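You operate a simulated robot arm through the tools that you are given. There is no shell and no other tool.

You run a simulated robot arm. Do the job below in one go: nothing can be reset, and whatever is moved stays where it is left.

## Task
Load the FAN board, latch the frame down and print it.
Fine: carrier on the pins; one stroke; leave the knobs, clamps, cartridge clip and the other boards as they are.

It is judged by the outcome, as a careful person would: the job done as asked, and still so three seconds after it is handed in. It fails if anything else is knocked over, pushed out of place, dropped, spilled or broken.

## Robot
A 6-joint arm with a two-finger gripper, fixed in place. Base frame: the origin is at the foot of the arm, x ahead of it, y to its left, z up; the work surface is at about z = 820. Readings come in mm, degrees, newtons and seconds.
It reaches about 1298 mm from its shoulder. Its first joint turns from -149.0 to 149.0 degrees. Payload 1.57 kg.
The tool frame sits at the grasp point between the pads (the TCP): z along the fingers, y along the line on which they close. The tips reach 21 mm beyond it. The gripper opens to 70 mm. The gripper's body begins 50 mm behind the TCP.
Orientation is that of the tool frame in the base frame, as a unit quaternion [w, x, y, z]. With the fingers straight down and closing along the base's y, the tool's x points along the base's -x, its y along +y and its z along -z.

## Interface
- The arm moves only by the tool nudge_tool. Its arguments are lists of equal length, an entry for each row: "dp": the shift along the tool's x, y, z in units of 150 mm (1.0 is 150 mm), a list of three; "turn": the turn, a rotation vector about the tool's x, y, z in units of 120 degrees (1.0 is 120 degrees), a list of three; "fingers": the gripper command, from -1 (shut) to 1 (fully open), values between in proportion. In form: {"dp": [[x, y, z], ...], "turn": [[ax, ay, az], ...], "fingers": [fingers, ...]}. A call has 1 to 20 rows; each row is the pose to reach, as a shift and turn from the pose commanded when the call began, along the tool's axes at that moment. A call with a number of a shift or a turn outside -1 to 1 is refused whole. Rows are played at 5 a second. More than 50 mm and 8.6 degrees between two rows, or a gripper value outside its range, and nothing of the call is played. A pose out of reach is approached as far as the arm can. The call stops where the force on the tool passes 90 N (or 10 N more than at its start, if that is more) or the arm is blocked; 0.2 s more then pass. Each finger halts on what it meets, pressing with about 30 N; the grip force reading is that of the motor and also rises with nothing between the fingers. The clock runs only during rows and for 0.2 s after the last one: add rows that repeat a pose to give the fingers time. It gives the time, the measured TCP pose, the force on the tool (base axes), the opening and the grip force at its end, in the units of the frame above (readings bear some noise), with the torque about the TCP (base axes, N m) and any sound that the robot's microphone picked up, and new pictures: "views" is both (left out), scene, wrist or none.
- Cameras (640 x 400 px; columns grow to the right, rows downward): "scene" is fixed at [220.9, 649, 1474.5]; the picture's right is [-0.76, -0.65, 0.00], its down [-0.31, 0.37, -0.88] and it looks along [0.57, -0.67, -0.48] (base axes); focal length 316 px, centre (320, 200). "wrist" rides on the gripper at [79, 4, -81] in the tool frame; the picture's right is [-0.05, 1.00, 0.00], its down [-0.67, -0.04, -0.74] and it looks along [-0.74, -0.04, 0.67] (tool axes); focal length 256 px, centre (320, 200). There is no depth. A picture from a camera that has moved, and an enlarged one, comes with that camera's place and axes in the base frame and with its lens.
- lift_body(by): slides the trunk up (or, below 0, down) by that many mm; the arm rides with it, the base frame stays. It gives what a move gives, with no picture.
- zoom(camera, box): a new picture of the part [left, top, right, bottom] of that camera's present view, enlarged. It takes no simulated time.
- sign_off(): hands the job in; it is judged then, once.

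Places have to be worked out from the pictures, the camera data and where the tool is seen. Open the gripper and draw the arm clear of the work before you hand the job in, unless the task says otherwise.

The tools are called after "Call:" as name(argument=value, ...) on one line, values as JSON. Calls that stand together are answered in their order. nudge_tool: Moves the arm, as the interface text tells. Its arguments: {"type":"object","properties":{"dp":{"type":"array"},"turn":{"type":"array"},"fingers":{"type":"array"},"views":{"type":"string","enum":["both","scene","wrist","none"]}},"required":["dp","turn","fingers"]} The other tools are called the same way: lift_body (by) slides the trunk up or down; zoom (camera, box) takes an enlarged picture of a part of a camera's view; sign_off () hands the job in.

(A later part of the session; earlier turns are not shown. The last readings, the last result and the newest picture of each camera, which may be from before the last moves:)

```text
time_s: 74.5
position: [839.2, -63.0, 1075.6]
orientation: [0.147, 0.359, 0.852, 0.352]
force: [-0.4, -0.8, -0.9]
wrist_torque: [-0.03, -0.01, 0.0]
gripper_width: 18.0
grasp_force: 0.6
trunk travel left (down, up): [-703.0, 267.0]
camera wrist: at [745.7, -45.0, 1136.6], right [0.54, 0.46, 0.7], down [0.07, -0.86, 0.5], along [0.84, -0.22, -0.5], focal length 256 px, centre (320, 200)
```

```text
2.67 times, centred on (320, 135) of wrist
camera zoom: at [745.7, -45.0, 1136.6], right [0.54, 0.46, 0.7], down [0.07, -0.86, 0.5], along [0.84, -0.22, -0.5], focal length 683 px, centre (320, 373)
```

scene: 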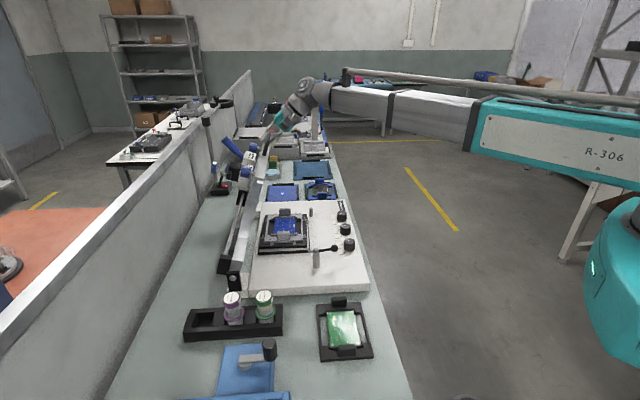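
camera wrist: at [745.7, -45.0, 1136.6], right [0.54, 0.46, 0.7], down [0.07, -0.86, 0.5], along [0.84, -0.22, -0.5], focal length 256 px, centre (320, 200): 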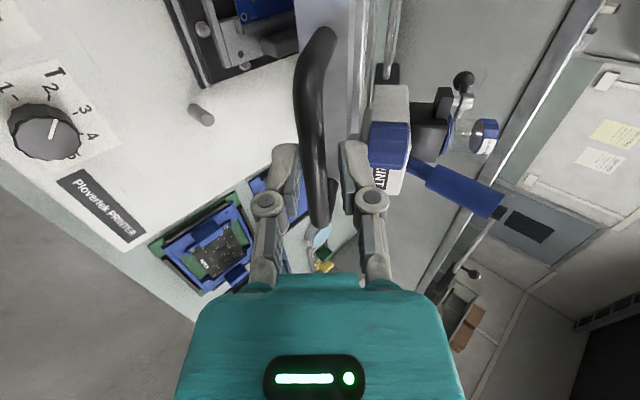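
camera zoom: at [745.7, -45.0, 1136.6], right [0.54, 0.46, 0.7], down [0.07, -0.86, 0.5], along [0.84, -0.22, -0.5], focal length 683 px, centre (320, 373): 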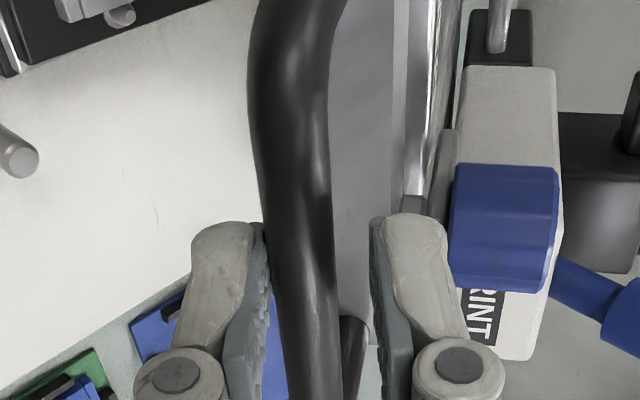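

The frame is at about 36° and following well. Continuing, with steeper descents and shorter horizontal moves.

Call:
lift_body(by=-30)

Call:
nudge_tool(dp=[[0, -0.035, -0.035], [0, -0.07, -0.07], [0, -0.094, -0.094], [0, -0.094, -0.094]], turn=[[0, 0, 0], [0, 0, 0], [0, 0, 0], [0, 0, 0]], fingers=[-0.515, -0.515, -0.515, -0.515], views="none")

Call:
lift_body(by=-30)

Call:
nudge_tool(dp=[[0, -0.03, -0.03], [0, -0.06, -0.06], [0, -0.07, -0.07], [0, -0.07, -0.07]], turn=[[0, 0, 0], [0, 0, 0], [0, 0, 0], [0, 0, 0]], fingers=[-0.515, -0.515, -0.515, -0.515], views="both")

Call:
zoom(camera="scene", box=[220, 120, 360, 260])

Call:
zoom(camera="wrist", box=[200, 60, 440, 210])

```text
time_s: 75.2
position: [840.2, -62.0, 1045.6]
orientation: [0.146, 0.359, 0.852, 0.351]
force: [-1.7, -0.7, -1.1]
wrist_torque: [-0.03, -0.02, -0.01]
gripper_width: 18.8
grasp_force: 1.6
trunk travel left (down, up): [-673.0, 297.0]
```

```text
time_s: 76.2
position: [825.6, -79.4, 1046.2]
orientation: [0.147, 0.359, 0.852, 0.351]
force: [-0.9, 0.1, -1.4]
wrist_torque: [-0.07, 0.03, 0.07]
gripper_width: 18.4
grasp_force: 1.4
trunk travel left (down, up): [-673.0, 297.0]
```

```text
time_s: 77.0
position: [826.2, -79.4, 1016.2]
orientation: [0.147, 0.358, 0.852, 0.352]
force: [-2.5, -2.4, -2.7]
wrist_torque: [-0.04, -0.03, 0.01]
gripper_width: 19.5
grasp_force: 2.3
trunk travel left (down, up): [-643.0, 327.0]
```

```text
time_s: 78.0
position: [814.5, -88.6, 1015.8]
orientation: [0.147, 0.358, 0.852, 0.352]
force: [-3.2, -2.5, -0.7]
wrist_torque: [-0.09, 0.05, 0.01]
gripper_width: 19.4
grasp_force: 1.5
trunk travel left (down, up): [-643.0, 327.0]
camera wrist: at [720.5, -69.9, 1076.7], right [0.54, 0.46, 0.7], down [0.07, -0.86, 0.5], along [0.84, -0.22, -0.5], focal length 256 px, centre (320, 200)
```

scene: 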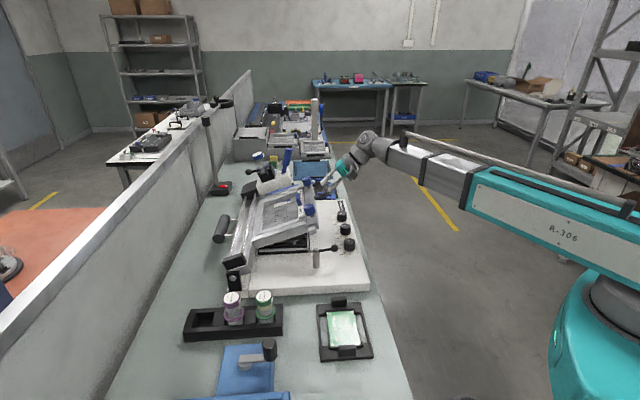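
wrist: 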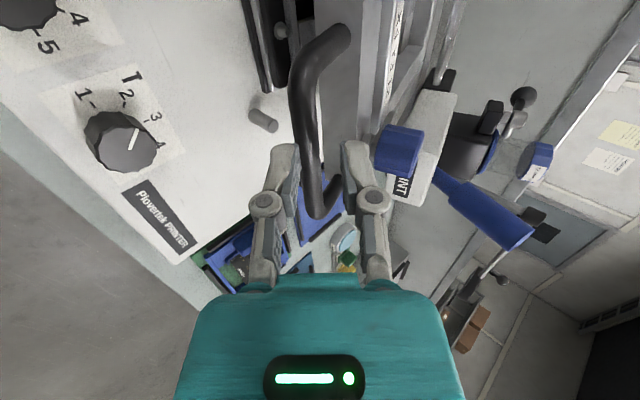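

```text
2.86 times, centred on (290, 190) of scene
camera zoom: at [220.9, 649.0, 1474.5], right [-0.76, -0.65, 0.0], down [-0.31, 0.37, -0.88], along [0.57, -0.67, -0.48], focal length 902 px, centre (406, 229)
```

zoom: 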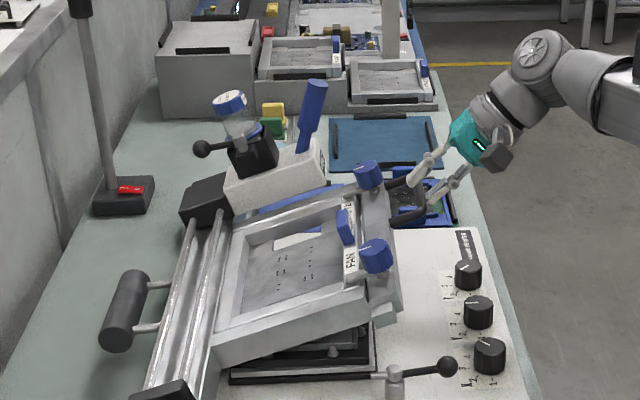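

```text
2.67 times, centred on (320, 135) of wrist
camera zoom: at [720.5, -69.9, 1076.7], right [0.54, 0.46, 0.7], down [0.07, -0.86, 0.5], along [0.84, -0.22, -0.5], focal length 683 px, centre (320, 373)
```

zoom: 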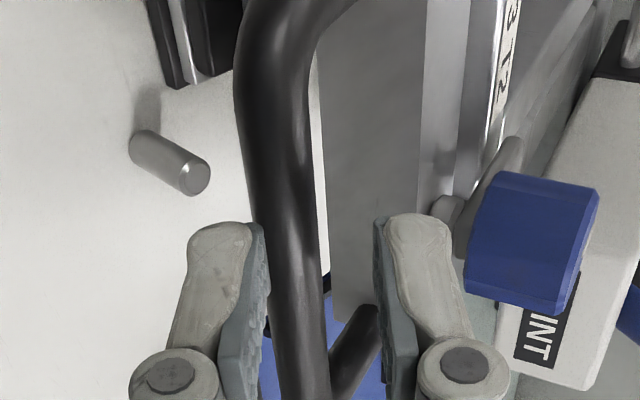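

The frame is at about 22° and its weight rests lightly (about 4 N) on my lower finger. The T knob sits right below where the fingers will end up, so I'll slide along the bar to s≈612, the gap between the T and Y knobs. I'll also steepen the tool to 30° as I go down.

Call:
nudge_tool(dp=[[0.05, 0, 0], [0.1, 0, 0], [0.147, 0, 0], [0.147, 0, 0]], turn=[[0, 0, 0], [0, 0, 0], [0, 0, 0], [0, 0, 0]], fingers=[-0.515, -0.515, -0.515, -0.515], views="none")

Call:
nudge_tool(dp=[[0, -0.0646, 0.041], [0, -0.124, 0.0768], [0, -0.1753, 0.1093], [0, -0.1753, 0.1093]], turn=[[0.04167, 0, 0], [0.0833, 0, 0], [0.125, 0, 0], [0.125, 0, 0]], fingers=[-0.515, -0.515, -0.515, -0.515], views="both")

Call:
zoom(camera="wrist", box=[200, 60, 440, 210])

Call:
zoom(camera="scene", box=[220, 120, 360, 260])

```text
time_s: 79.0
position: [800.6, -71.6, 1015.6]
orientation: [0.148, 0.358, 0.852, 0.352]
force: [0.0, 0.5, -0.3]
wrist_torque: [-0.04, 0.0, 0.03]
gripper_width: 17.0
grasp_force: 0.1
trunk travel left (down, up): [-643.0, 327.0]
```

```text
time_s: 80.0
position: [795.4, -77.0, 986.4]
orientation: [0.098, 0.375, 0.891, 0.237]
force: [0.6, 0.5, 0.1]
wrist_torque: [-0.02, -0.01, 0.01]
gripper_width: 16.9
grasp_force: 0.1
trunk travel left (down, up): [-643.0, 327.0]
camera wrist: at [712.5, -45.9, 1059.0], right [0.66, 0.57, 0.49], down [0.18, -0.76, 0.63], along [0.73, -0.32, -0.6], focal length 256 px, centre (320, 200)
```

scene: 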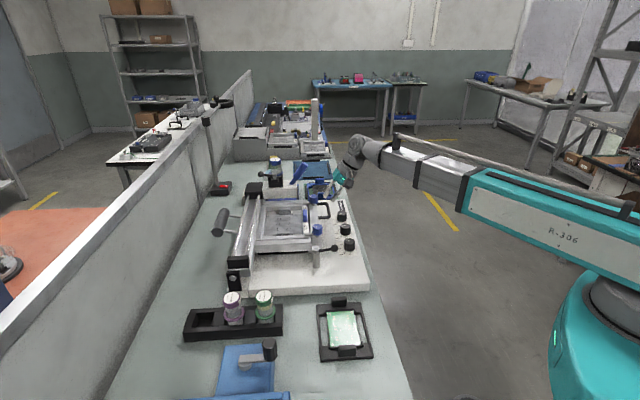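
wrist: 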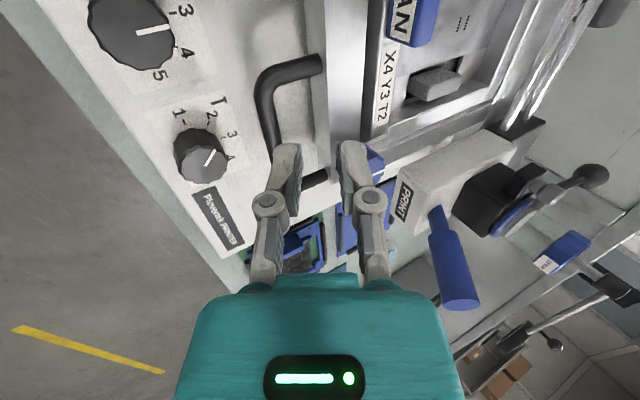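

```text
2.67 times, centred on (320, 135) of wrist
camera zoom: at [712.5, -45.9, 1059.0], right [0.66, 0.57, 0.49], down [0.18, -0.76, 0.63], along [0.73, -0.32, -0.6], focal length 683 px, centre (320, 373)
```

zoom: 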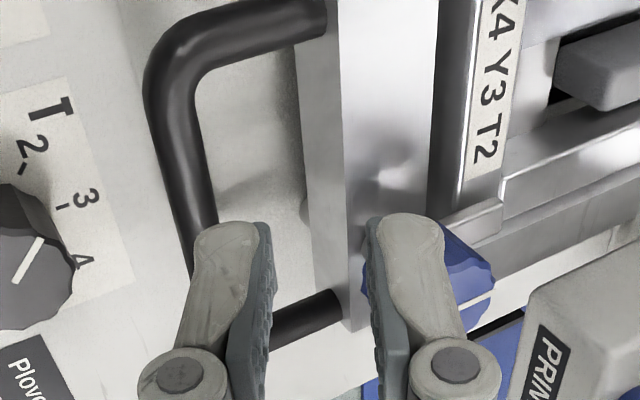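

```text
2.86 times, centred on (290, 190) of scene
camera zoom: at [220.9, 649.0, 1474.5], right [-0.76, -0.65, 0.0], down [-0.31, 0.37, -0.88], along [0.57, -0.67, -0.48], focal length 902 px, centre (406, 229)
```

zoom: 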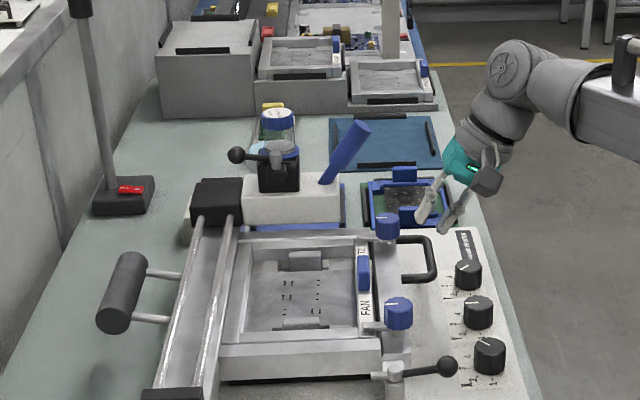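

The bar slipped off the end of the lower finger during the slide and the frame settled down by itself. No sound was reported, and it now appears to lie flat with the carrier's tabs showing through the stencil windows. I'll inspect it closely.

Call:
zoom(camera="scene", box=[240, 190, 370, 280])

Call:
zoom(camera="scene", box=[290, 225, 350, 275])

Call:
zoom(camera="scene", box=[210, 140, 310, 210])

Call:
zoom(camera="wrist", box=[240, 0, 640, 250])

```text
4.44 times, centred on (305, 235) of scene
camera zoom: at [220.9, 649.0, 1474.5], right [-0.76, -0.65, 0.0], down [-0.31, 0.37, -0.88], along [0.57, -0.67, -0.48], focal length 1404 px, centre (387, 44)
```

zoom: 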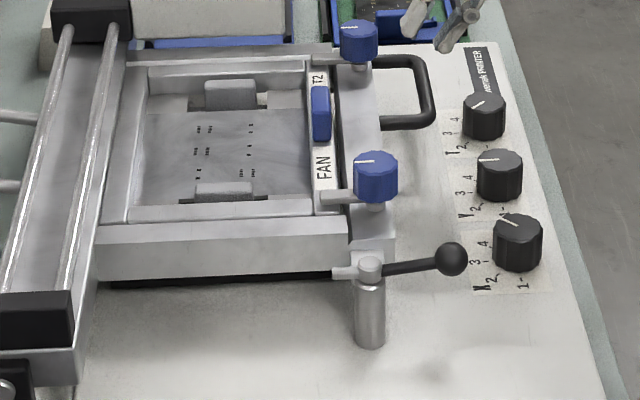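

```text
8.00 times, centred on (320, 250) of scene
camera zoom: at [220.9, 649.0, 1474.5], right [-0.76, -0.65, 0.0], down [-0.31, 0.37, -0.88], along [0.57, -0.67, -0.48], focal length 2526 px, centre (320, -200)
```

zoom: 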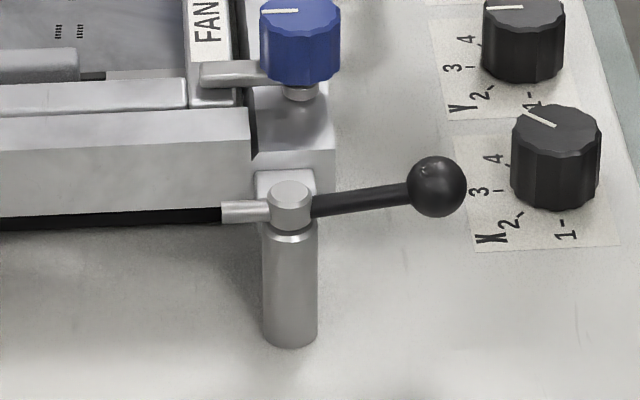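

```text
5.71 times, centred on (260, 175) of scene
camera zoom: at [220.9, 649.0, 1474.5], right [-0.76, -0.65, 0.0], down [-0.31, 0.37, -0.88], along [0.57, -0.67, -0.48], focal length 1805 px, centre (663, 343)
```

zoom: 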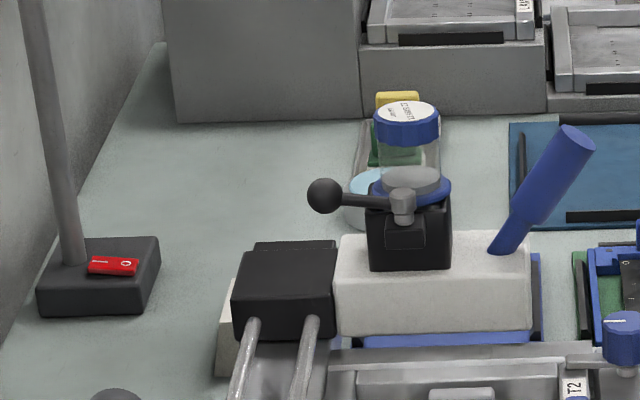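

```text
1.60 times, centred on (440, 125) of wrist
camera zoom: at [712.5, -45.9, 1059.0], right [0.66, 0.57, 0.49], down [0.18, -0.76, 0.63], along [0.73, -0.32, -0.6], focal length 410 px, centre (128, 320)
```

zoom: 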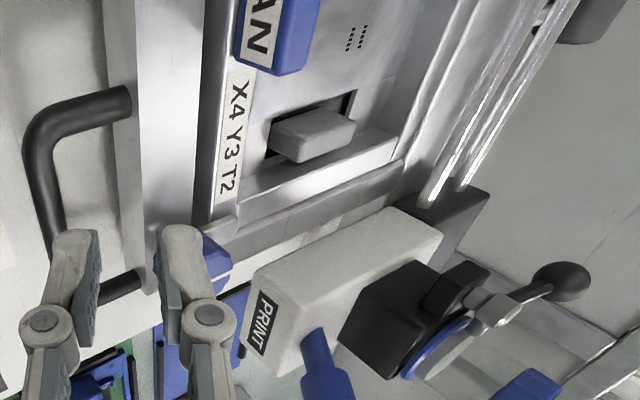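

The frame lies down flat, with both carrier tabs through the stencil windows. The catch tab on its near side is right next to the latch post. The latch nub must swing from +n to +s, which means moving the ball from its -n position towards -s, clockwise from above. I'll raise, bring the tool vertical, and reposition over the ball.

Call:
lift_body(by=100)

Call:
nudge_tool(dp=[[0, -0.0367, 0.0635], [0, -0.0633, 0.1097], [0, -0.0793, 0.1374], [0, -0.085, 0.147], [0, -0.085, 0.147]], turn=[[0.0625, 0, 0], [0.125, 0, 0], [0.1875, 0, 0], [0.25, 0, 0], [0.25, 0, 0]], fingers=[-0.3, -0.2, -0.2, -0.2, -0.2], views="none")

Call:
nudge_tool(dp=[[0, 0, 0], [0, 0, 0], [0, 0, 0], [0, 0, 0], [0, 0, 0], [0, 0, 0], [0, 0, 0], [0, 0, 0], [0, 0, 0], [0, 0, 0], [0, 0, 0], [0, 0, 0], [0, 0, 0]], turn=[[0, 0, -0.0625], [0, 0, -0.125], [0, 0, -0.1875], [0, 0, -0.25], [0, 0, -0.3125], [0, 0, -0.375], [0, 0, -0.4375], [0, 0, -0.5], [0, 0, -0.5625], [0, 0, -0.625], [0, 0, -0.6875], [0, 0, -0.75], [0, 0, -0.75]], fingers=[-0.2, -0.2, -0.2, -0.2, -0.2, -0.2, -0.2, -0.2, -0.2, -0.2, -0.2, -0.2, -0.2], views="both")

```text
time_s: 81.3
position: [794.2, -76.4, 1086.5]
orientation: [0.099, 0.375, 0.891, 0.237]
force: [-0.3, -0.1, -0.7]
wrist_torque: [0.03, -0.02, 0.0]
gripper_width: 16.9
grasp_force: 0.0
trunk travel left (down, up): [-743.0, 227.0]
```

```text
time_s: 82.5
position: [793.2, -77.7, 1061.8]
orientation: [-0.002, 0.387, 0.922, -0.002]
force: [-1.2, -0.3, -0.1]
wrist_torque: [0.01, 0.02, 0.01]
gripper_width: 28.2
grasp_force: 0.0
trunk travel left (down, up): [-743.0, 227.0]
```

```text
time_s: 85.3
position: [794.3, -78.0, 1061.6]
orientation: [-0.002, -0.379, 0.925, 0.001]
force: [0.4, 0.1, 0.0]
wrist_torque: [0.01, 0.01, 0.0]
gripper_width: 28.2
grasp_force: 0.1
trunk travel left (down, up): [-743.0, 227.0]
camera wrist: at [734.9, -129.9, 1143.3], right [-0.66, 0.75, 0.0], down [0.5, 0.44, 0.74], along [0.56, 0.49, -0.67], focal length 256 px, centre (320, 200)
```

scene: 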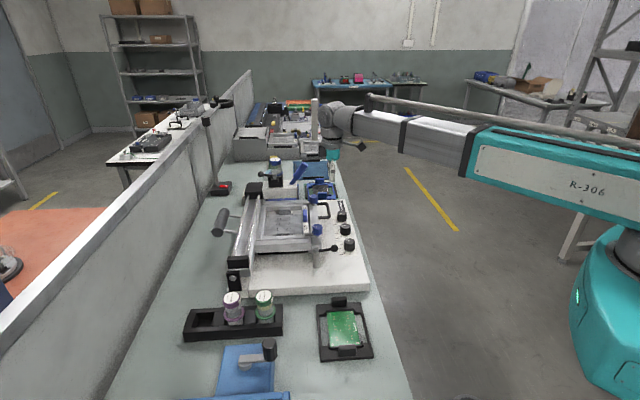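
wrist: 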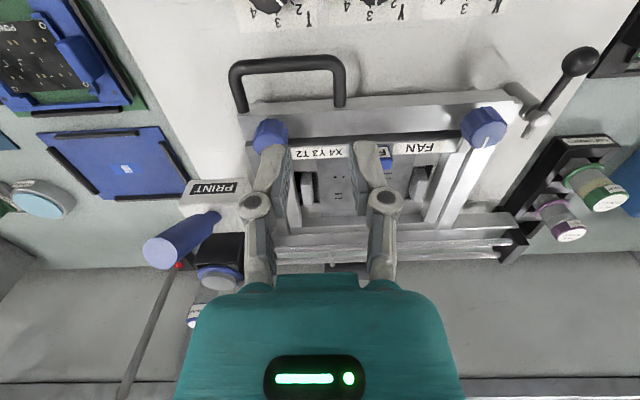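

A clear overview: the frame is closed, with the latch on its near corner. Zooming in on the latch, the catch tab and the squeegee.

Call:
zoom(camera="wrist", box=[460, 30, 620, 150])

Call:
zoom(camera="wrist", box=[130, 90, 330, 300])

Call:
zoom(camera="wrist", box=[220, 50, 540, 270])

```text
3.33 times, centred on (540, 90) of wrist
camera zoom: at [734.9, -129.9, 1143.3], right [-0.66, 0.75, 0.0], down [0.5, 0.44, 0.74], along [0.56, 0.49, -0.67], focal length 853 px, centre (-413, 567)
```

zoom: 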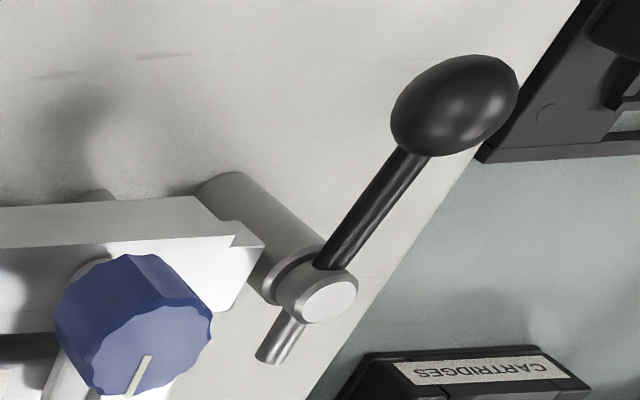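

```text
1.90 times, centred on (230, 195) of wrist
camera zoom: at [734.9, -129.9, 1143.3], right [-0.66, 0.75, 0.0], down [0.5, 0.44, 0.74], along [0.56, 0.49, -0.67], focal length 488 px, centre (491, 210)
```

zoom: 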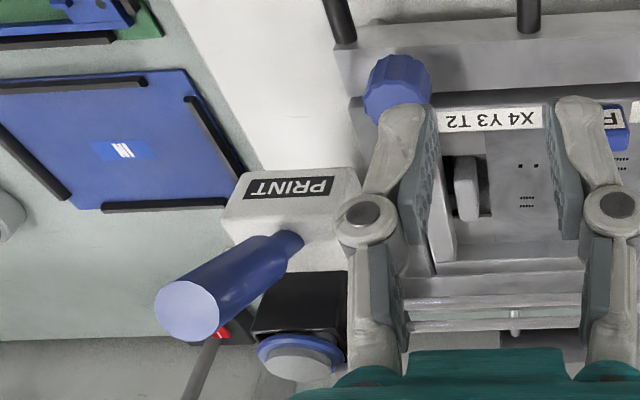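

```text
1.82 times, centred on (380, 160) of wrist
camera zoom: at [734.9, -129.9, 1143.3], right [-0.66, 0.75, 0.0], down [0.5, 0.44, 0.74], along [0.56, 0.49, -0.67], focal length 465 px, centre (211, 273)
```

zoom: 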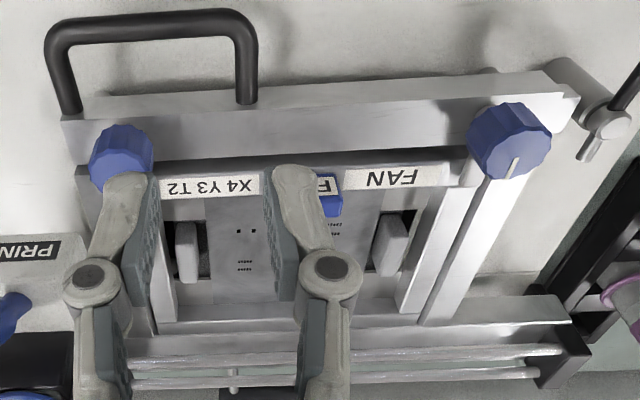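

The latch geometry is clear: pivot at about s 407, n 572; ball at about s 405, n 520. I'll move over the ball at this safe height.

Call:
nudge_tool(dp=[[0, 0.3, 0], [0, 0.6, 0], [0, 0.9, 0], [0, 1, 0], [0, 1, 0]], turn=[[0, 0, 0], [0, 0, 0], [0, 0, 0], [0, 0, 0], [0, 0, 0]], fingers=[-0.2, -0.2, -0.2, -0.2, -0.2], views="none")

Call:
nudge_tool(dp=[[0, 0.2, 0], [-0.05, 0.38, 0], [-0.05, 0.38, 0]], turn=[[0, 0, 0], [0, 0, 0], [0, 0, 0]], fingers=[-0.2, -0.2, -0.2], views="both")

Call:
zoom(camera="wrist", box=[230, 30, 410, 180])

```text
time_s: 86.5
position: [688.0, 29.7, 1061.4]
orientation: [-0.002, -0.378, 0.926, 0.0]
force: [0.2, -0.4, -0.7]
wrist_torque: [-0.02, -0.03, -0.02]
gripper_width: 28.2
grasp_force: 0.1
trunk travel left (down, up): [-743.0, 227.0]
```

```text
time_s: 87.3
position: [653.7, 74.2, 1061.8]
orientation: [-0.002, -0.378, 0.926, -0.001]
force: [-0.1, -0.1, -0.4]
wrist_torque: [-0.01, 0.0, 0.01]
gripper_width: 28.1
grasp_force: 0.0
trunk travel left (down, up): [-743.0, 227.0]
camera wrist: at [594.8, 22.3, 1143.3], right [-0.66, 0.75, 0.0], down [0.5, 0.44, 0.74], along [0.56, 0.49, -0.67], focal length 256 px, centre (320, 200)
```

scene: 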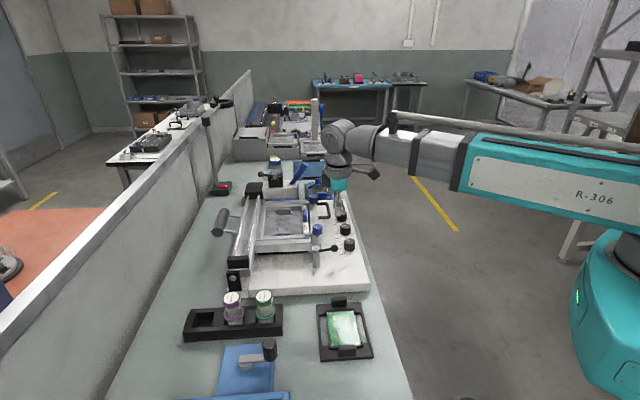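
wrist: 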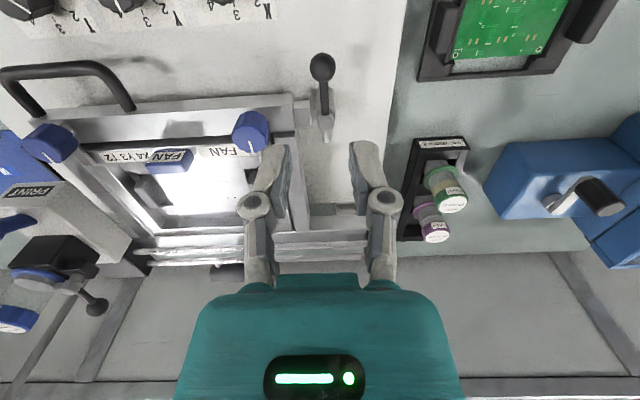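

```text
2.67 times, centred on (320, 105) of wrist
camera zoom: at [594.8, 22.3, 1143.3], right [-0.66, 0.75, 0.0], down [0.5, 0.44, 0.74], along [0.56, 0.49, -0.67], focal length 683 px, centre (320, 453)
```

zoom: 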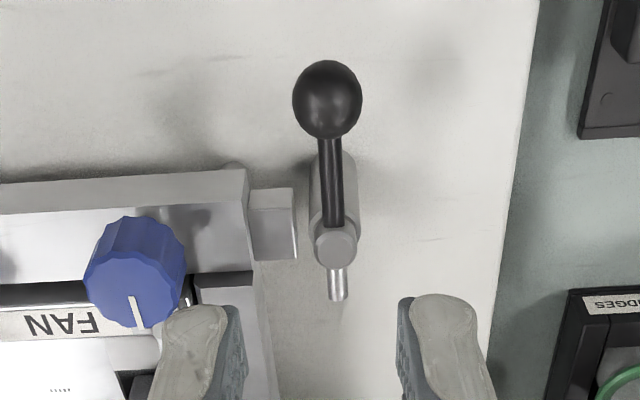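

Ball at (s 402.6, n 522), pivot at (s 401.6, n 570.5), and the catch tab directly on the +s side of the pivot at the same n, so a quarter turn puts the nub over it. I'll align over the ball, open to 40 mm and lower.

Call:
nudge_tool(dp=[[-0.022, 0.013, 0], [-0.022, 0.013, 0], [-0.022, 0.013, 0]], turn=[[0, 0, 0], [0, 0, 0], [0, 0, 0]], fingers=[0.143, 0.143, 0.143], views="none")

Call:
lift_body(by=-80)

Call:
zoom(camera="wrist", box=[200, 40, 440, 200])

Call:
zoom(camera="scene", box=[280, 190, 380, 280])

```text
time_s: 88.1
position: [655.9, 77.6, 1061.6]
orientation: [-0.001, -0.378, 0.926, 0.0]
force: [-0.4, -0.3, -0.3]
wrist_torque: [0.0, -0.02, 0.03]
gripper_width: 40.1
grasp_force: 0.1
trunk travel left (down, up): [-743.0, 227.0]
```

```text
time_s: 89.3
position: [655.3, 78.4, 981.8]
orientation: [-0.003, -0.378, 0.926, 0.0]
force: [-0.8, -0.6, -0.1]
wrist_torque: [0.01, 0.01, 0.0]
gripper_width: 39.7
grasp_force: 0.0
trunk travel left (down, up): [-663.0, 307.0]
```

```text
2.50 times, centred on (320, 120) of wrist
camera zoom: at [595.8, 25.9, 1063.4], right [-0.66, 0.75, 0.0], down [0.5, 0.44, 0.74], along [0.56, 0.49, -0.67], focal length 640 px, centre (320, 400)
```

zoom: 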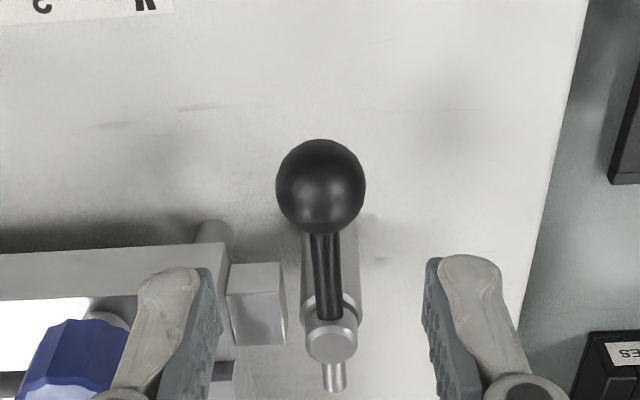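

```text
4.44 times, centred on (330, 235) of scene
camera zoom: at [220.9, 649.0, 1474.5], right [-0.76, -0.65, 0.0], down [-0.31, 0.37, -0.88], along [0.57, -0.67, -0.48], focal length 1404 px, centre (276, 44)
```

zoom: 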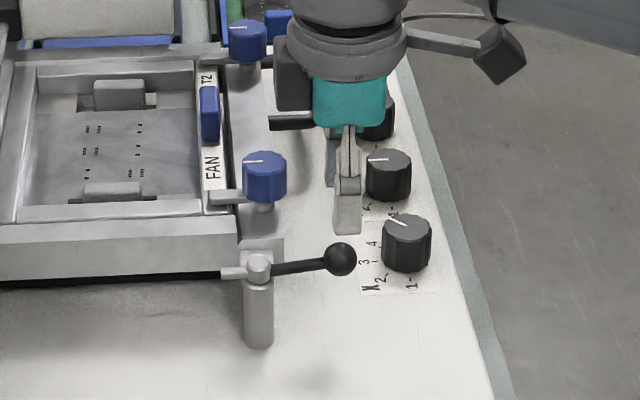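

Aligned within a millimetre. Lowering the fingers around the ball.

Call:
lift_body(by=-40)

Call:
lift_body(by=-18)

Call:
zoom(camera="wrist", box=[200, 60, 440, 220])

Call:
zoom(camera="scene", box=[290, 210, 370, 275])

```text
time_s: 90.1
position: [655.0, 78.9, 943.6]
orientation: [-0.003, -0.378, 0.926, 0.001]
force: [-1.1, -0.7, 0.2]
wrist_torque: [-0.02, -0.04, -0.02]
gripper_width: 40.0
grasp_force: 0.0
trunk travel left (down, up): [-623.0, 347.0]
```

```text
time_s: 90.7
position: [655.5, 77.0, 923.6]
orientation: [-0.002, -0.378, 0.926, 0.0]
force: [-0.3, 0.3, -0.6]
wrist_torque: [0.0, 0.01, -0.03]
gripper_width: 39.8
grasp_force: 0.0
trunk travel left (down, up): [-605.0, 365.0]
```

```text
2.50 times, centred on (320, 140) of wrist
camera zoom: at [595.8, 25.9, 1005.4], right [-0.66, 0.75, 0.0], down [0.5, 0.44, 0.74], along [0.56, 0.49, -0.67], focal length 640 px, centre (320, 350)
```

zoom: 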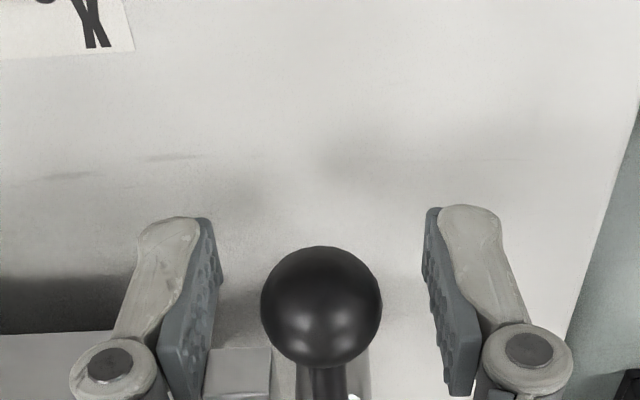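

```text
6.15 times, centred on (330, 242) of scene
camera zoom: at [220.9, 649.0, 1474.5], right [-0.76, -0.65, 0.0], down [-0.31, 0.37, -0.88], along [0.57, -0.67, -0.48], focal length 1943 px, centre (258, -62)
```

zoom: 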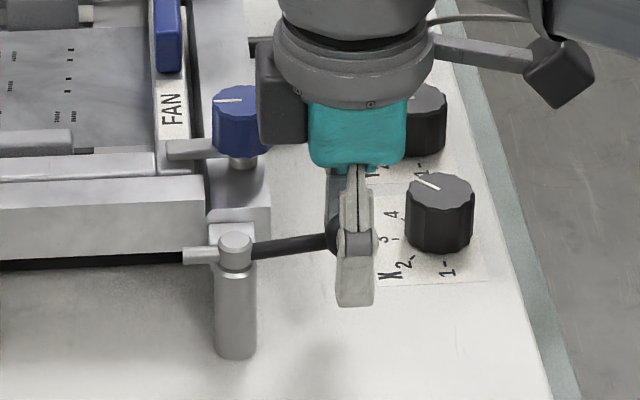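

The ball is centred between the fingers. Closing to a 24 mm cage around the 21 mm ball.

Call:
nudge_tool(dp=[[0, 0, 0], [0, 0, 0], [0, 0, 0]], turn=[[0, 0, 0], [0, 0, 0], [0, 0, 0]], fingers=[-0.1, -0.314, -0.314], views="wrist")

Call:
zoom(camera="wrist", box=[200, 60, 440, 220])

```text
time_s: 91.5
position: [656.0, 77.3, 923.6]
orientation: [-0.002, -0.378, 0.926, 0.001]
force: [0.4, -0.2, -0.1]
wrist_torque: [0.0, -0.01, 0.0]
gripper_width: 23.6
grasp_force: 0.0
trunk travel left (down, up): [-605.0, 365.0]
camera wrist: at [595.9, 26.0, 1005.4], right [-0.66, 0.75, 0.0], down [0.5, 0.44, 0.74], along [0.56, 0.49, -0.67], focal length 256 px, centre (320, 200)
```

wrist: 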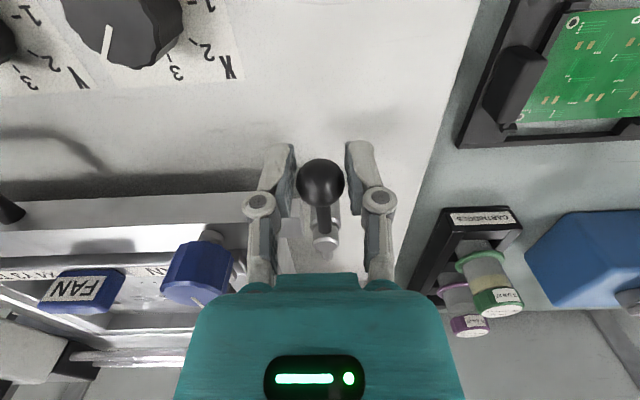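

```text
2.50 times, centred on (320, 140) of wrist
camera zoom: at [595.9, 26.0, 1005.4], right [-0.66, 0.75, 0.0], down [0.5, 0.44, 0.74], along [0.56, 0.49, -0.67], focal length 640 px, centre (320, 350)
```

zoom: 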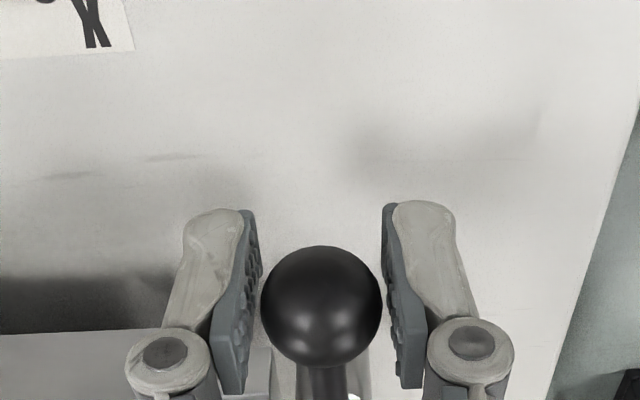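

The ball is neatly caged. Now I'll turn the lever along its 49 mm arc, first 30°, rolling the gripper with it and watching the force.

Call:
nudge_tool(dp=[[-0.0028, 0.0426, 0], [-0.0111, 0.0845, 0], [-0.0249, 0.125, 0], [-0.0438, 0.1633, 0], [-0.0438, 0.1633, 0]], turn=[[0, 0, 0.0625], [0, 0, 0.125], [0, 0, 0.1875], [0, 0, 0.25], [0, 0, 0.25]], fingers=[-0.314, -0.314, -0.314, -0.314, -0.314], views="wrist")

Call:
zoom(camera="scene", box=[290, 210, 370, 275])

```text
time_s: 92.7
position: [643.5, 100.3, 923.2]
orientation: [-0.002, -0.125, 0.992, 0.001]
force: [-0.3, 0.1, -1.0]
wrist_torque: [0.0, 0.03, -0.03]
gripper_width: 24.0
grasp_force: 0.1
trunk travel left (down, up): [-605.0, 365.0]
camera wrist: at [565.0, 85.4, 1005.4], right [-0.2, 0.98, 0.0], down [0.66, 0.13, 0.74], along [0.73, 0.14, -0.67], focal length 256 px, centre (320, 200)
```

wrist: 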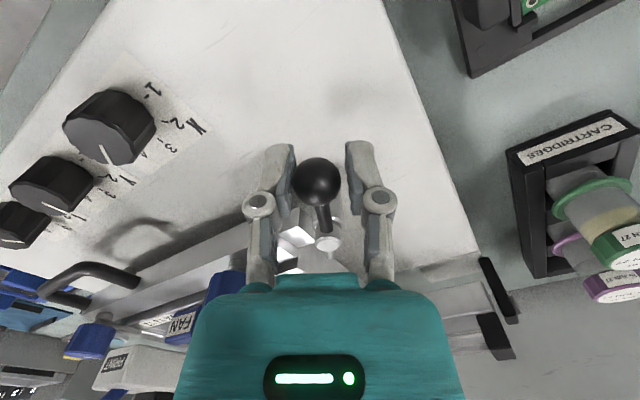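

```text
6.15 times, centred on (330, 242) of scene
camera zoom: at [220.9, 649.0, 1474.5], right [-0.76, -0.65, 0.0], down [-0.31, 0.37, -0.88], along [0.57, -0.67, -0.48], focal length 1943 px, centre (258, -62)
```

zoom: 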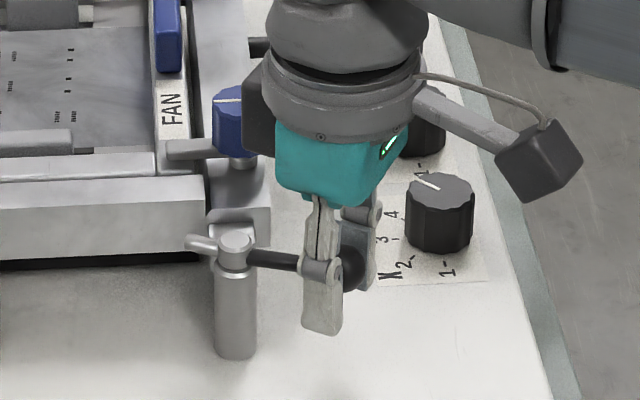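

The lever follows smoothly with no force. The motion is rotationally symmetric in the tool frame, so I'll repeat the same step for the next 30°.

Call:
nudge_tool(dp=[[-0.0028, 0.0426, 0], [-0.0111, 0.0845, 0], [-0.0249, 0.125, 0], [-0.0438, 0.1633, 0], [-0.0438, 0.1633, 0]], turn=[[0, 0, 0.0625], [0, 0, 0.125], [0, 0, 0.1875], [0, 0, 0.25], [0, 0, 0.25]], fingers=[-0.314, -0.314, -0.314, -0.314, -0.314], views="wrist")

Call:
zoom(camera="scene", box=[290, 210, 370, 275])

```text
time_s: 93.9
position: [642.5, 125.7, 924.3]
orientation: [0.0, 0.136, 0.991, -0.001]
force: [-1.5, -0.1, 0.0]
wrist_torque: [0.03, 0.01, -0.01]
gripper_width: 24.1
grasp_force: 0.6
trunk travel left (down, up): [-605.0, 365.0]
camera wrist: at [567.9, 151.4, 1005.3], right [0.32, 0.95, 0.0], down [0.63, -0.21, 0.74], along [0.7, -0.24, -0.67], focal length 256 px, centre (320, 200)
```

wrist: 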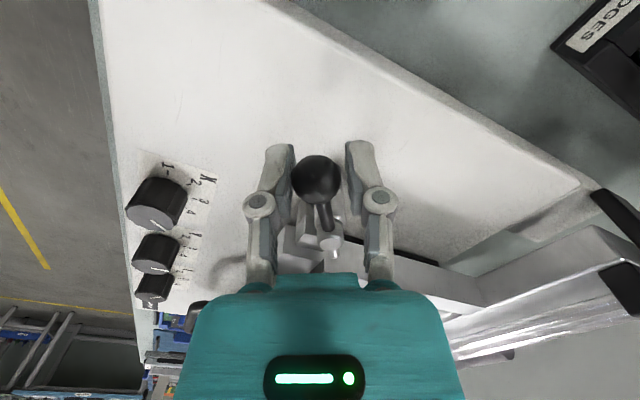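

```text
6.15 times, centred on (330, 242) of scene
camera zoom: at [220.9, 649.0, 1474.5], right [-0.76, -0.65, 0.0], down [-0.31, 0.37, -0.88], along [0.57, -0.67, -0.48], focal length 1943 px, centre (258, -62)
```

zoom: 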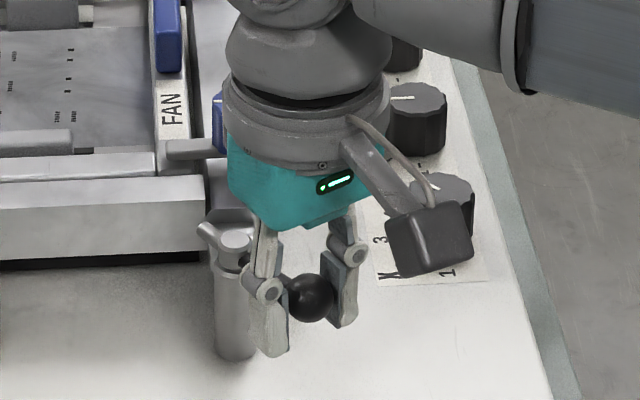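

Two-thirds of the way. Now the last 30°, which brings the nub over the catch tab.

Call:
nudge_tool(dp=[[-0.0028, 0.0426, 0], [-0.0111, 0.0845, 0], [-0.0249, 0.125, 0], [-0.0438, 0.1633, 0], [-0.0438, 0.1633, 0]], turn=[[0, 0, 0.0625], [0, 0, 0.125], [0, 0, 0.1875], [0, 0, 0.25], [0, 0, 0.25]], fingers=[-0.314, -0.314, -0.314, -0.314, -0.314], views="both")

Call:
zoom(camera="scene", box=[290, 210, 370, 275])

Call:
zoom(camera="wrist", box=[220, 120, 420, 290])

```text
time_s: 95.1
position: [655.5, 148.4, 924.3]
orientation: [-0.001, 0.389, 0.921, -0.001]
force: [0.4, 0.5, -0.5]
wrist_torque: [-0.01, -0.05, -0.05]
gripper_width: 24.1
grasp_force: 0.0
trunk travel left (down, up): [-605.0, 365.0]
camera wrist: at [604.1, 207.6, 1005.1], right [0.75, 0.66, 0.0], down [0.44, -0.5, 0.74], along [0.49, -0.56, -0.67], focal length 256 px, centre (320, 200)
```

scene: 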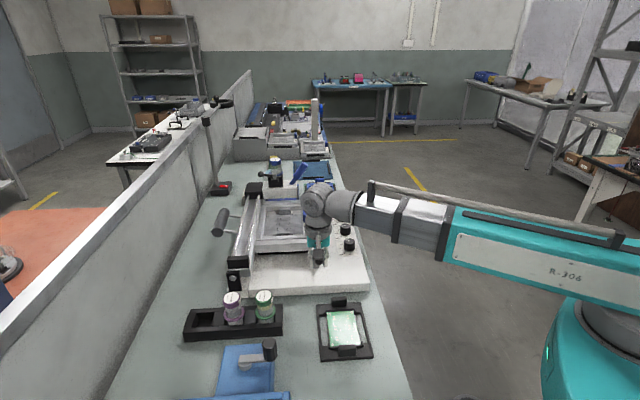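
wrist: 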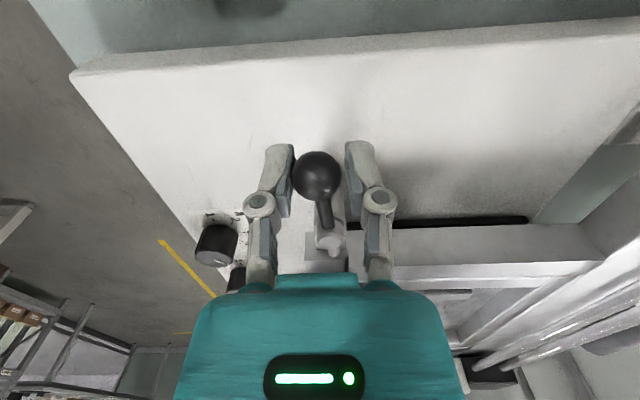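

```text
6.15 times, centred on (330, 242) of scene
camera zoom: at [220.9, 649.0, 1474.5], right [-0.76, -0.65, 0.0], down [-0.31, 0.37, -0.88], along [0.57, -0.67, -0.48], focal length 1943 px, centre (258, -62)
```

zoom: 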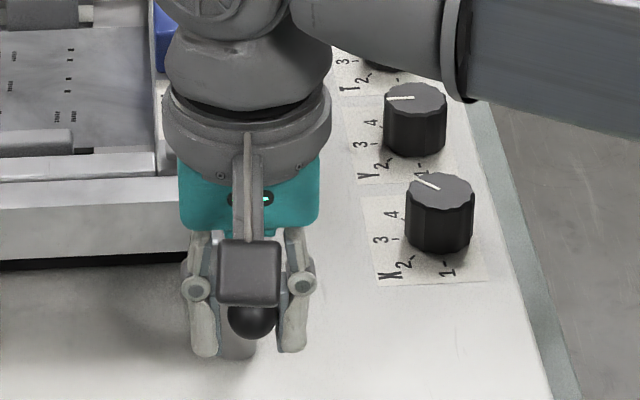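

```text
2.35 times, centred on (320, 205) of wrist
camera zoom: at [604.1, 207.6, 1005.1], right [0.75, 0.66, 0.0], down [0.44, -0.5, 0.74], along [0.49, -0.56, -0.67], focal length 602 px, centre (320, 188)
```

zoom: 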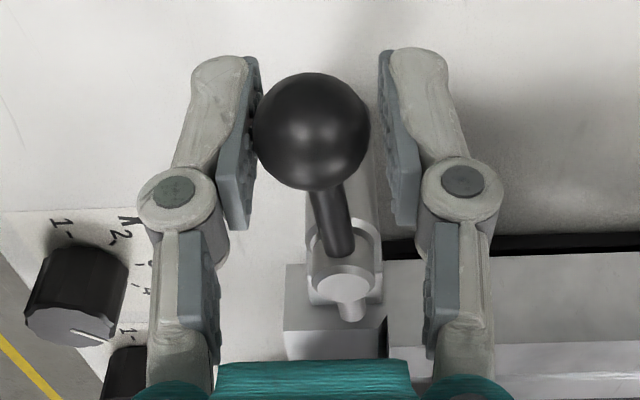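

The nub is now over the catch tab, but the lever lags about 10° because the ball rests against the trailing finger. I'll push a few millimetres further and watch the force for the end stop.

Call:
nudge_tool(dp=[[0, 0.02, 0], [0, 0.04, 0], [0, 0.06, 0], [0, 0.06, 0]], turn=[[0, 0, 0], [0, 0, 0], [0, 0, 0], [0, 0, 0]], fingers=[-0.314, -0.314, -0.314, -0.314], views="wrist")

Call:
zoom(camera="wrist", box=[220, 120, 420, 290])

```text
time_s: 96.1
position: [662.1, 153.3, 923.7]
orientation: [-0.001, 0.388, 0.922, -0.001]
force: [-8.6, -8.2, -5.7]
wrist_torque: [0.03, -0.06, 0.0]
gripper_width: 30.7
grasp_force: 5.5
trunk travel left (down, up): [-605.0, 365.0]
camera wrist: at [609.8, 213.4, 1005.4], right [0.75, 0.66, 0.0], down [0.44, -0.5, 0.74], along [0.49, -0.56, -0.67], focal length 256 px, centre (320, 200)
```

wrist: 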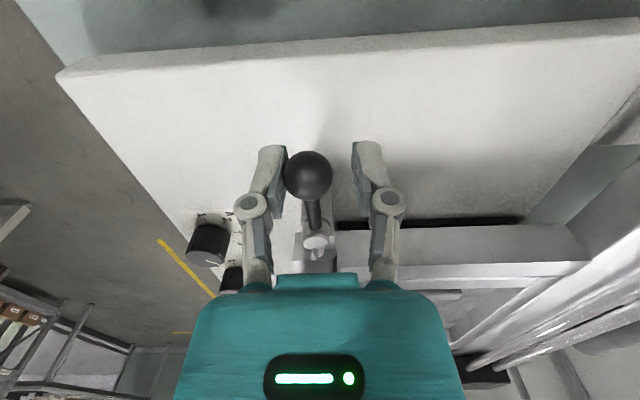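

```text
2.35 times, centred on (320, 205) of wrist
camera zoom: at [609.8, 213.4, 1005.4], right [0.75, 0.66, 0.0], down [0.44, -0.5, 0.74], along [0.49, -0.56, -0.67], focal length 602 px, centre (320, 188)
```

zoom: 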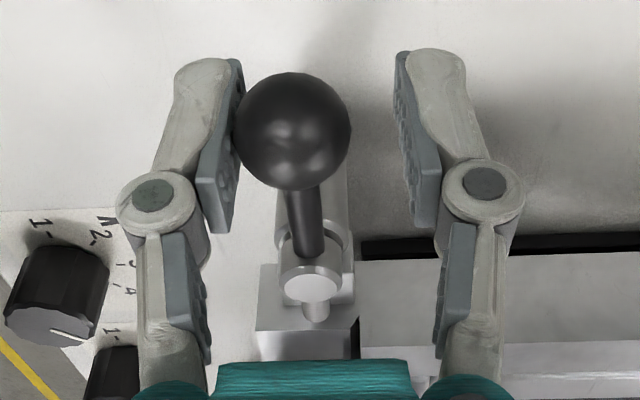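

The lever is now perpendicular (ball and pivot at the same n within 1 mm) and firm against its stop at about 12 N, with the nub over the catch. I'll back off, open the fingers and rise to check that the latch stays.

Call:
nudge_tool(dp=[[0, -0.02, 0], [0, -0.04, 0], [0, -0.04, 0], [0, -0.04, 0], [0, -0.04, 0]], turn=[[0, 0, 0], [0, 0, 0], [0, 0, 0], [0, 0, 0], [0, 0, 0]], fingers=[-0.2, 0, 0.286, 0.286, 0.286], views="none")

Call:
lift_body(by=100)

Call:
zoom(camera="wrist", box=[200, 20, 500, 200])

Call:
zoom(camera="scene", box=[240, 190, 370, 280])

```text
time_s: 97.3
position: [658.1, 149.8, 924.0]
orientation: [-0.001, 0.387, 0.922, -0.001]
force: [0.0, -1.5, 0.5]
wrist_torque: [-0.01, 0.02, -0.01]
gripper_width: 44.8
grasp_force: 0.0
trunk travel left (down, up): [-605.0, 365.0]
```

```text
time_s: 98.7
position: [658.7, 149.5, 1024.2]
orientation: [-0.002, 0.387, 0.922, -0.002]
force: [-0.8, 0.2, 0.4]
wrist_torque: [-0.01, 0.01, 0.01]
gripper_width: 44.9
grasp_force: 0.1
trunk travel left (down, up): [-705.0, 265.0]
```

```text
2.13 times, centred on (350, 110) of wrist
camera zoom: at [606.1, 209.8, 1105.1], right [0.75, 0.66, 0.0], down [0.44, -0.5, 0.74], along [0.49, -0.56, -0.67], focal length 546 px, centre (256, 392)
```

zoom: 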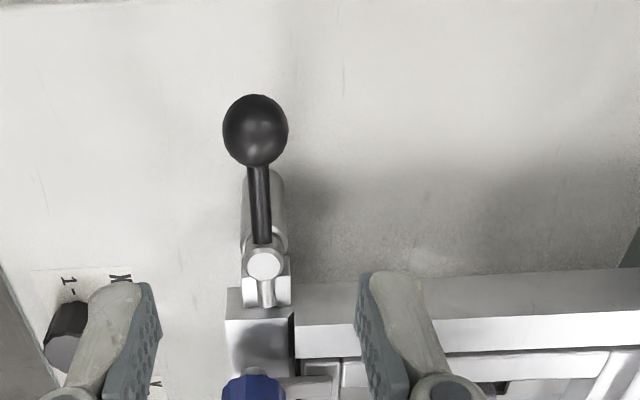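

```text
4.44 times, centred on (305, 235) of scene
camera zoom: at [220.9, 649.0, 1474.5], right [-0.76, -0.65, 0.0], down [-0.31, 0.37, -0.88], along [0.57, -0.67, -0.48], focal length 1404 px, centre (387, 44)
```

zoom: 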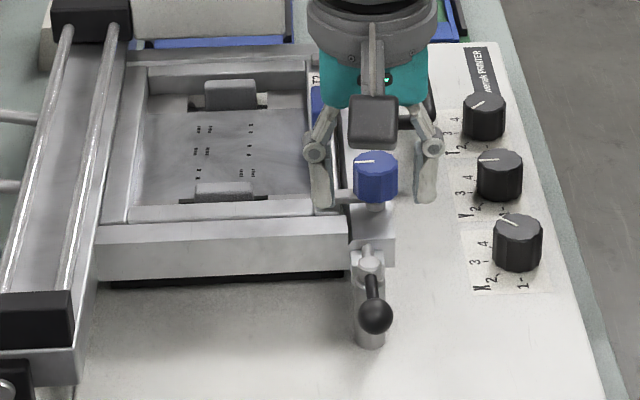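

The latch holds: the lever is perpendicular and the nub sits over the catch. Now the print stroke. The squeegee's blue PRINT handle stands at about s 730, leaning 32° towards the operator. I'll rise and roll the gripper back so the fingers close along the stroke direction.

Call:
lift_body(by=130)

Call:
nudge_tool(dp=[[0, 0, 0], [0, 0, 0], [0, 0, 0], [0, 0, 0], [0, 0, 0], [0, 0, 0], [0, 0, 0], [0, 0, 0], [0, 0, 0], [0, 0, 0], [0, 0, 0], [0, 0, 0], [0, 0, 0]], turn=[[0, 0, -0.0625], [0, 0, -0.125], [0, 0, -0.1875], [0, 0, -0.25], [0, 0, -0.3125], [0, 0, -0.375], [0, 0, -0.4375], [0, 0, -0.5], [0, 0, -0.5625], [0, 0, -0.625], [0, 0, -0.6875], [0, 0, -0.75], [0, 0, -0.75]], fingers=[0.286, 0.286, 0.286, 0.286, 0.286, 0.286, 0.286, 0.286, 0.286, 0.286, 0.286, 0.286, 0.286], views="none")

Call:
nudge_tool(dp=[[0, -0.3, 0], [0, -0.6, 0], [0.1, -0.9, 0], [0.15, -1, 0], [0.15, -1, 0]], turn=[[0, 0, 0], [0, 0, 0], [0, 0, 0], [0, 0, 0], [0, 0, 0]], fingers=[0.286, 0.286, 0.286, 0.286, 0.286], views="none")

Call:
nudge_tool(dp=[[0, -0.3, 0], [0, -0.6, 0], [0.1, -0.9, 0], [0.15, -1, 0], [0.15, -1, 0]], turn=[[0, 0, 0], [0, 0, 0], [0, 0, 0], [0, 0, 0], [0, 0, 0]], fingers=[0.286, 0.286, 0.286, 0.286, 0.286], views="both")

```text
time_s: 100.2
position: [658.8, 150.0, 1154.2]
orientation: [-0.002, 0.387, 0.922, -0.001]
force: [-0.6, 0.3, -0.1]
wrist_torque: [0.04, -0.01, 0.05]
gripper_width: 45.2
grasp_force: 0.2
trunk travel left (down, up): [-835.0, 135.0]
```

```text
time_s: 103.0
position: [658.3, 149.9, 1154.4]
orientation: [-0.002, -0.379, 0.926, 0.0]
force: [0.2, -0.1, 0.7]
wrist_torque: [0.0, -0.03, 0.02]
gripper_width: 45.0
grasp_force: 0.1
trunk travel left (down, up): [-835.0, 135.0]
```

```text
time_s: 104.2
position: [748.4, 24.9, 1153.7]
orientation: [-0.002, -0.378, 0.926, 0.0]
force: [0.7, 0.9, -0.5]
wrist_torque: [-0.03, 0.0, 0.02]
gripper_width: 45.0
grasp_force: 0.1
trunk travel left (down, up): [-835.0, 135.0]
```

```text
time_s: 105.5
position: [835.7, -96.0, 1153.5]
orientation: [-0.002, -0.379, 0.925, 0.0]
force: [0.5, -0.3, 0.3]
wrist_torque: [-0.01, 0.0, -0.02]
gripper_width: 44.8
grasp_force: 0.1
trunk travel left (down, up): [-835.0, 135.0]
camera wrist: at [776.3, -148.0, 1235.4], right [-0.66, 0.75, 0.0], down [0.5, 0.44, 0.74], along [0.56, 0.49, -0.67], focal length 256 px, centre (320, 200)
```

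scene: 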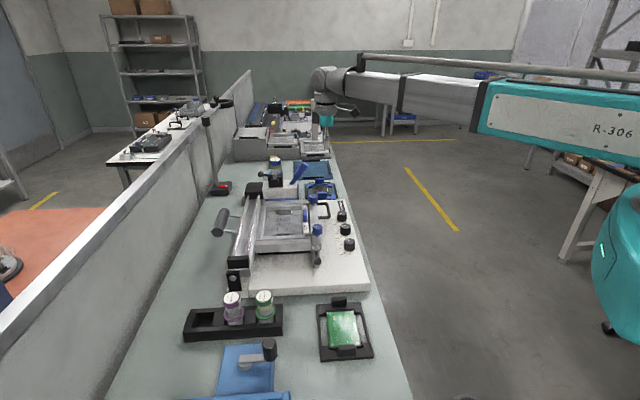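
wrist: 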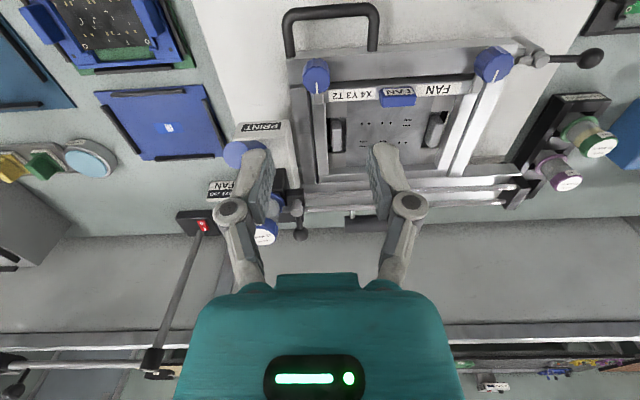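

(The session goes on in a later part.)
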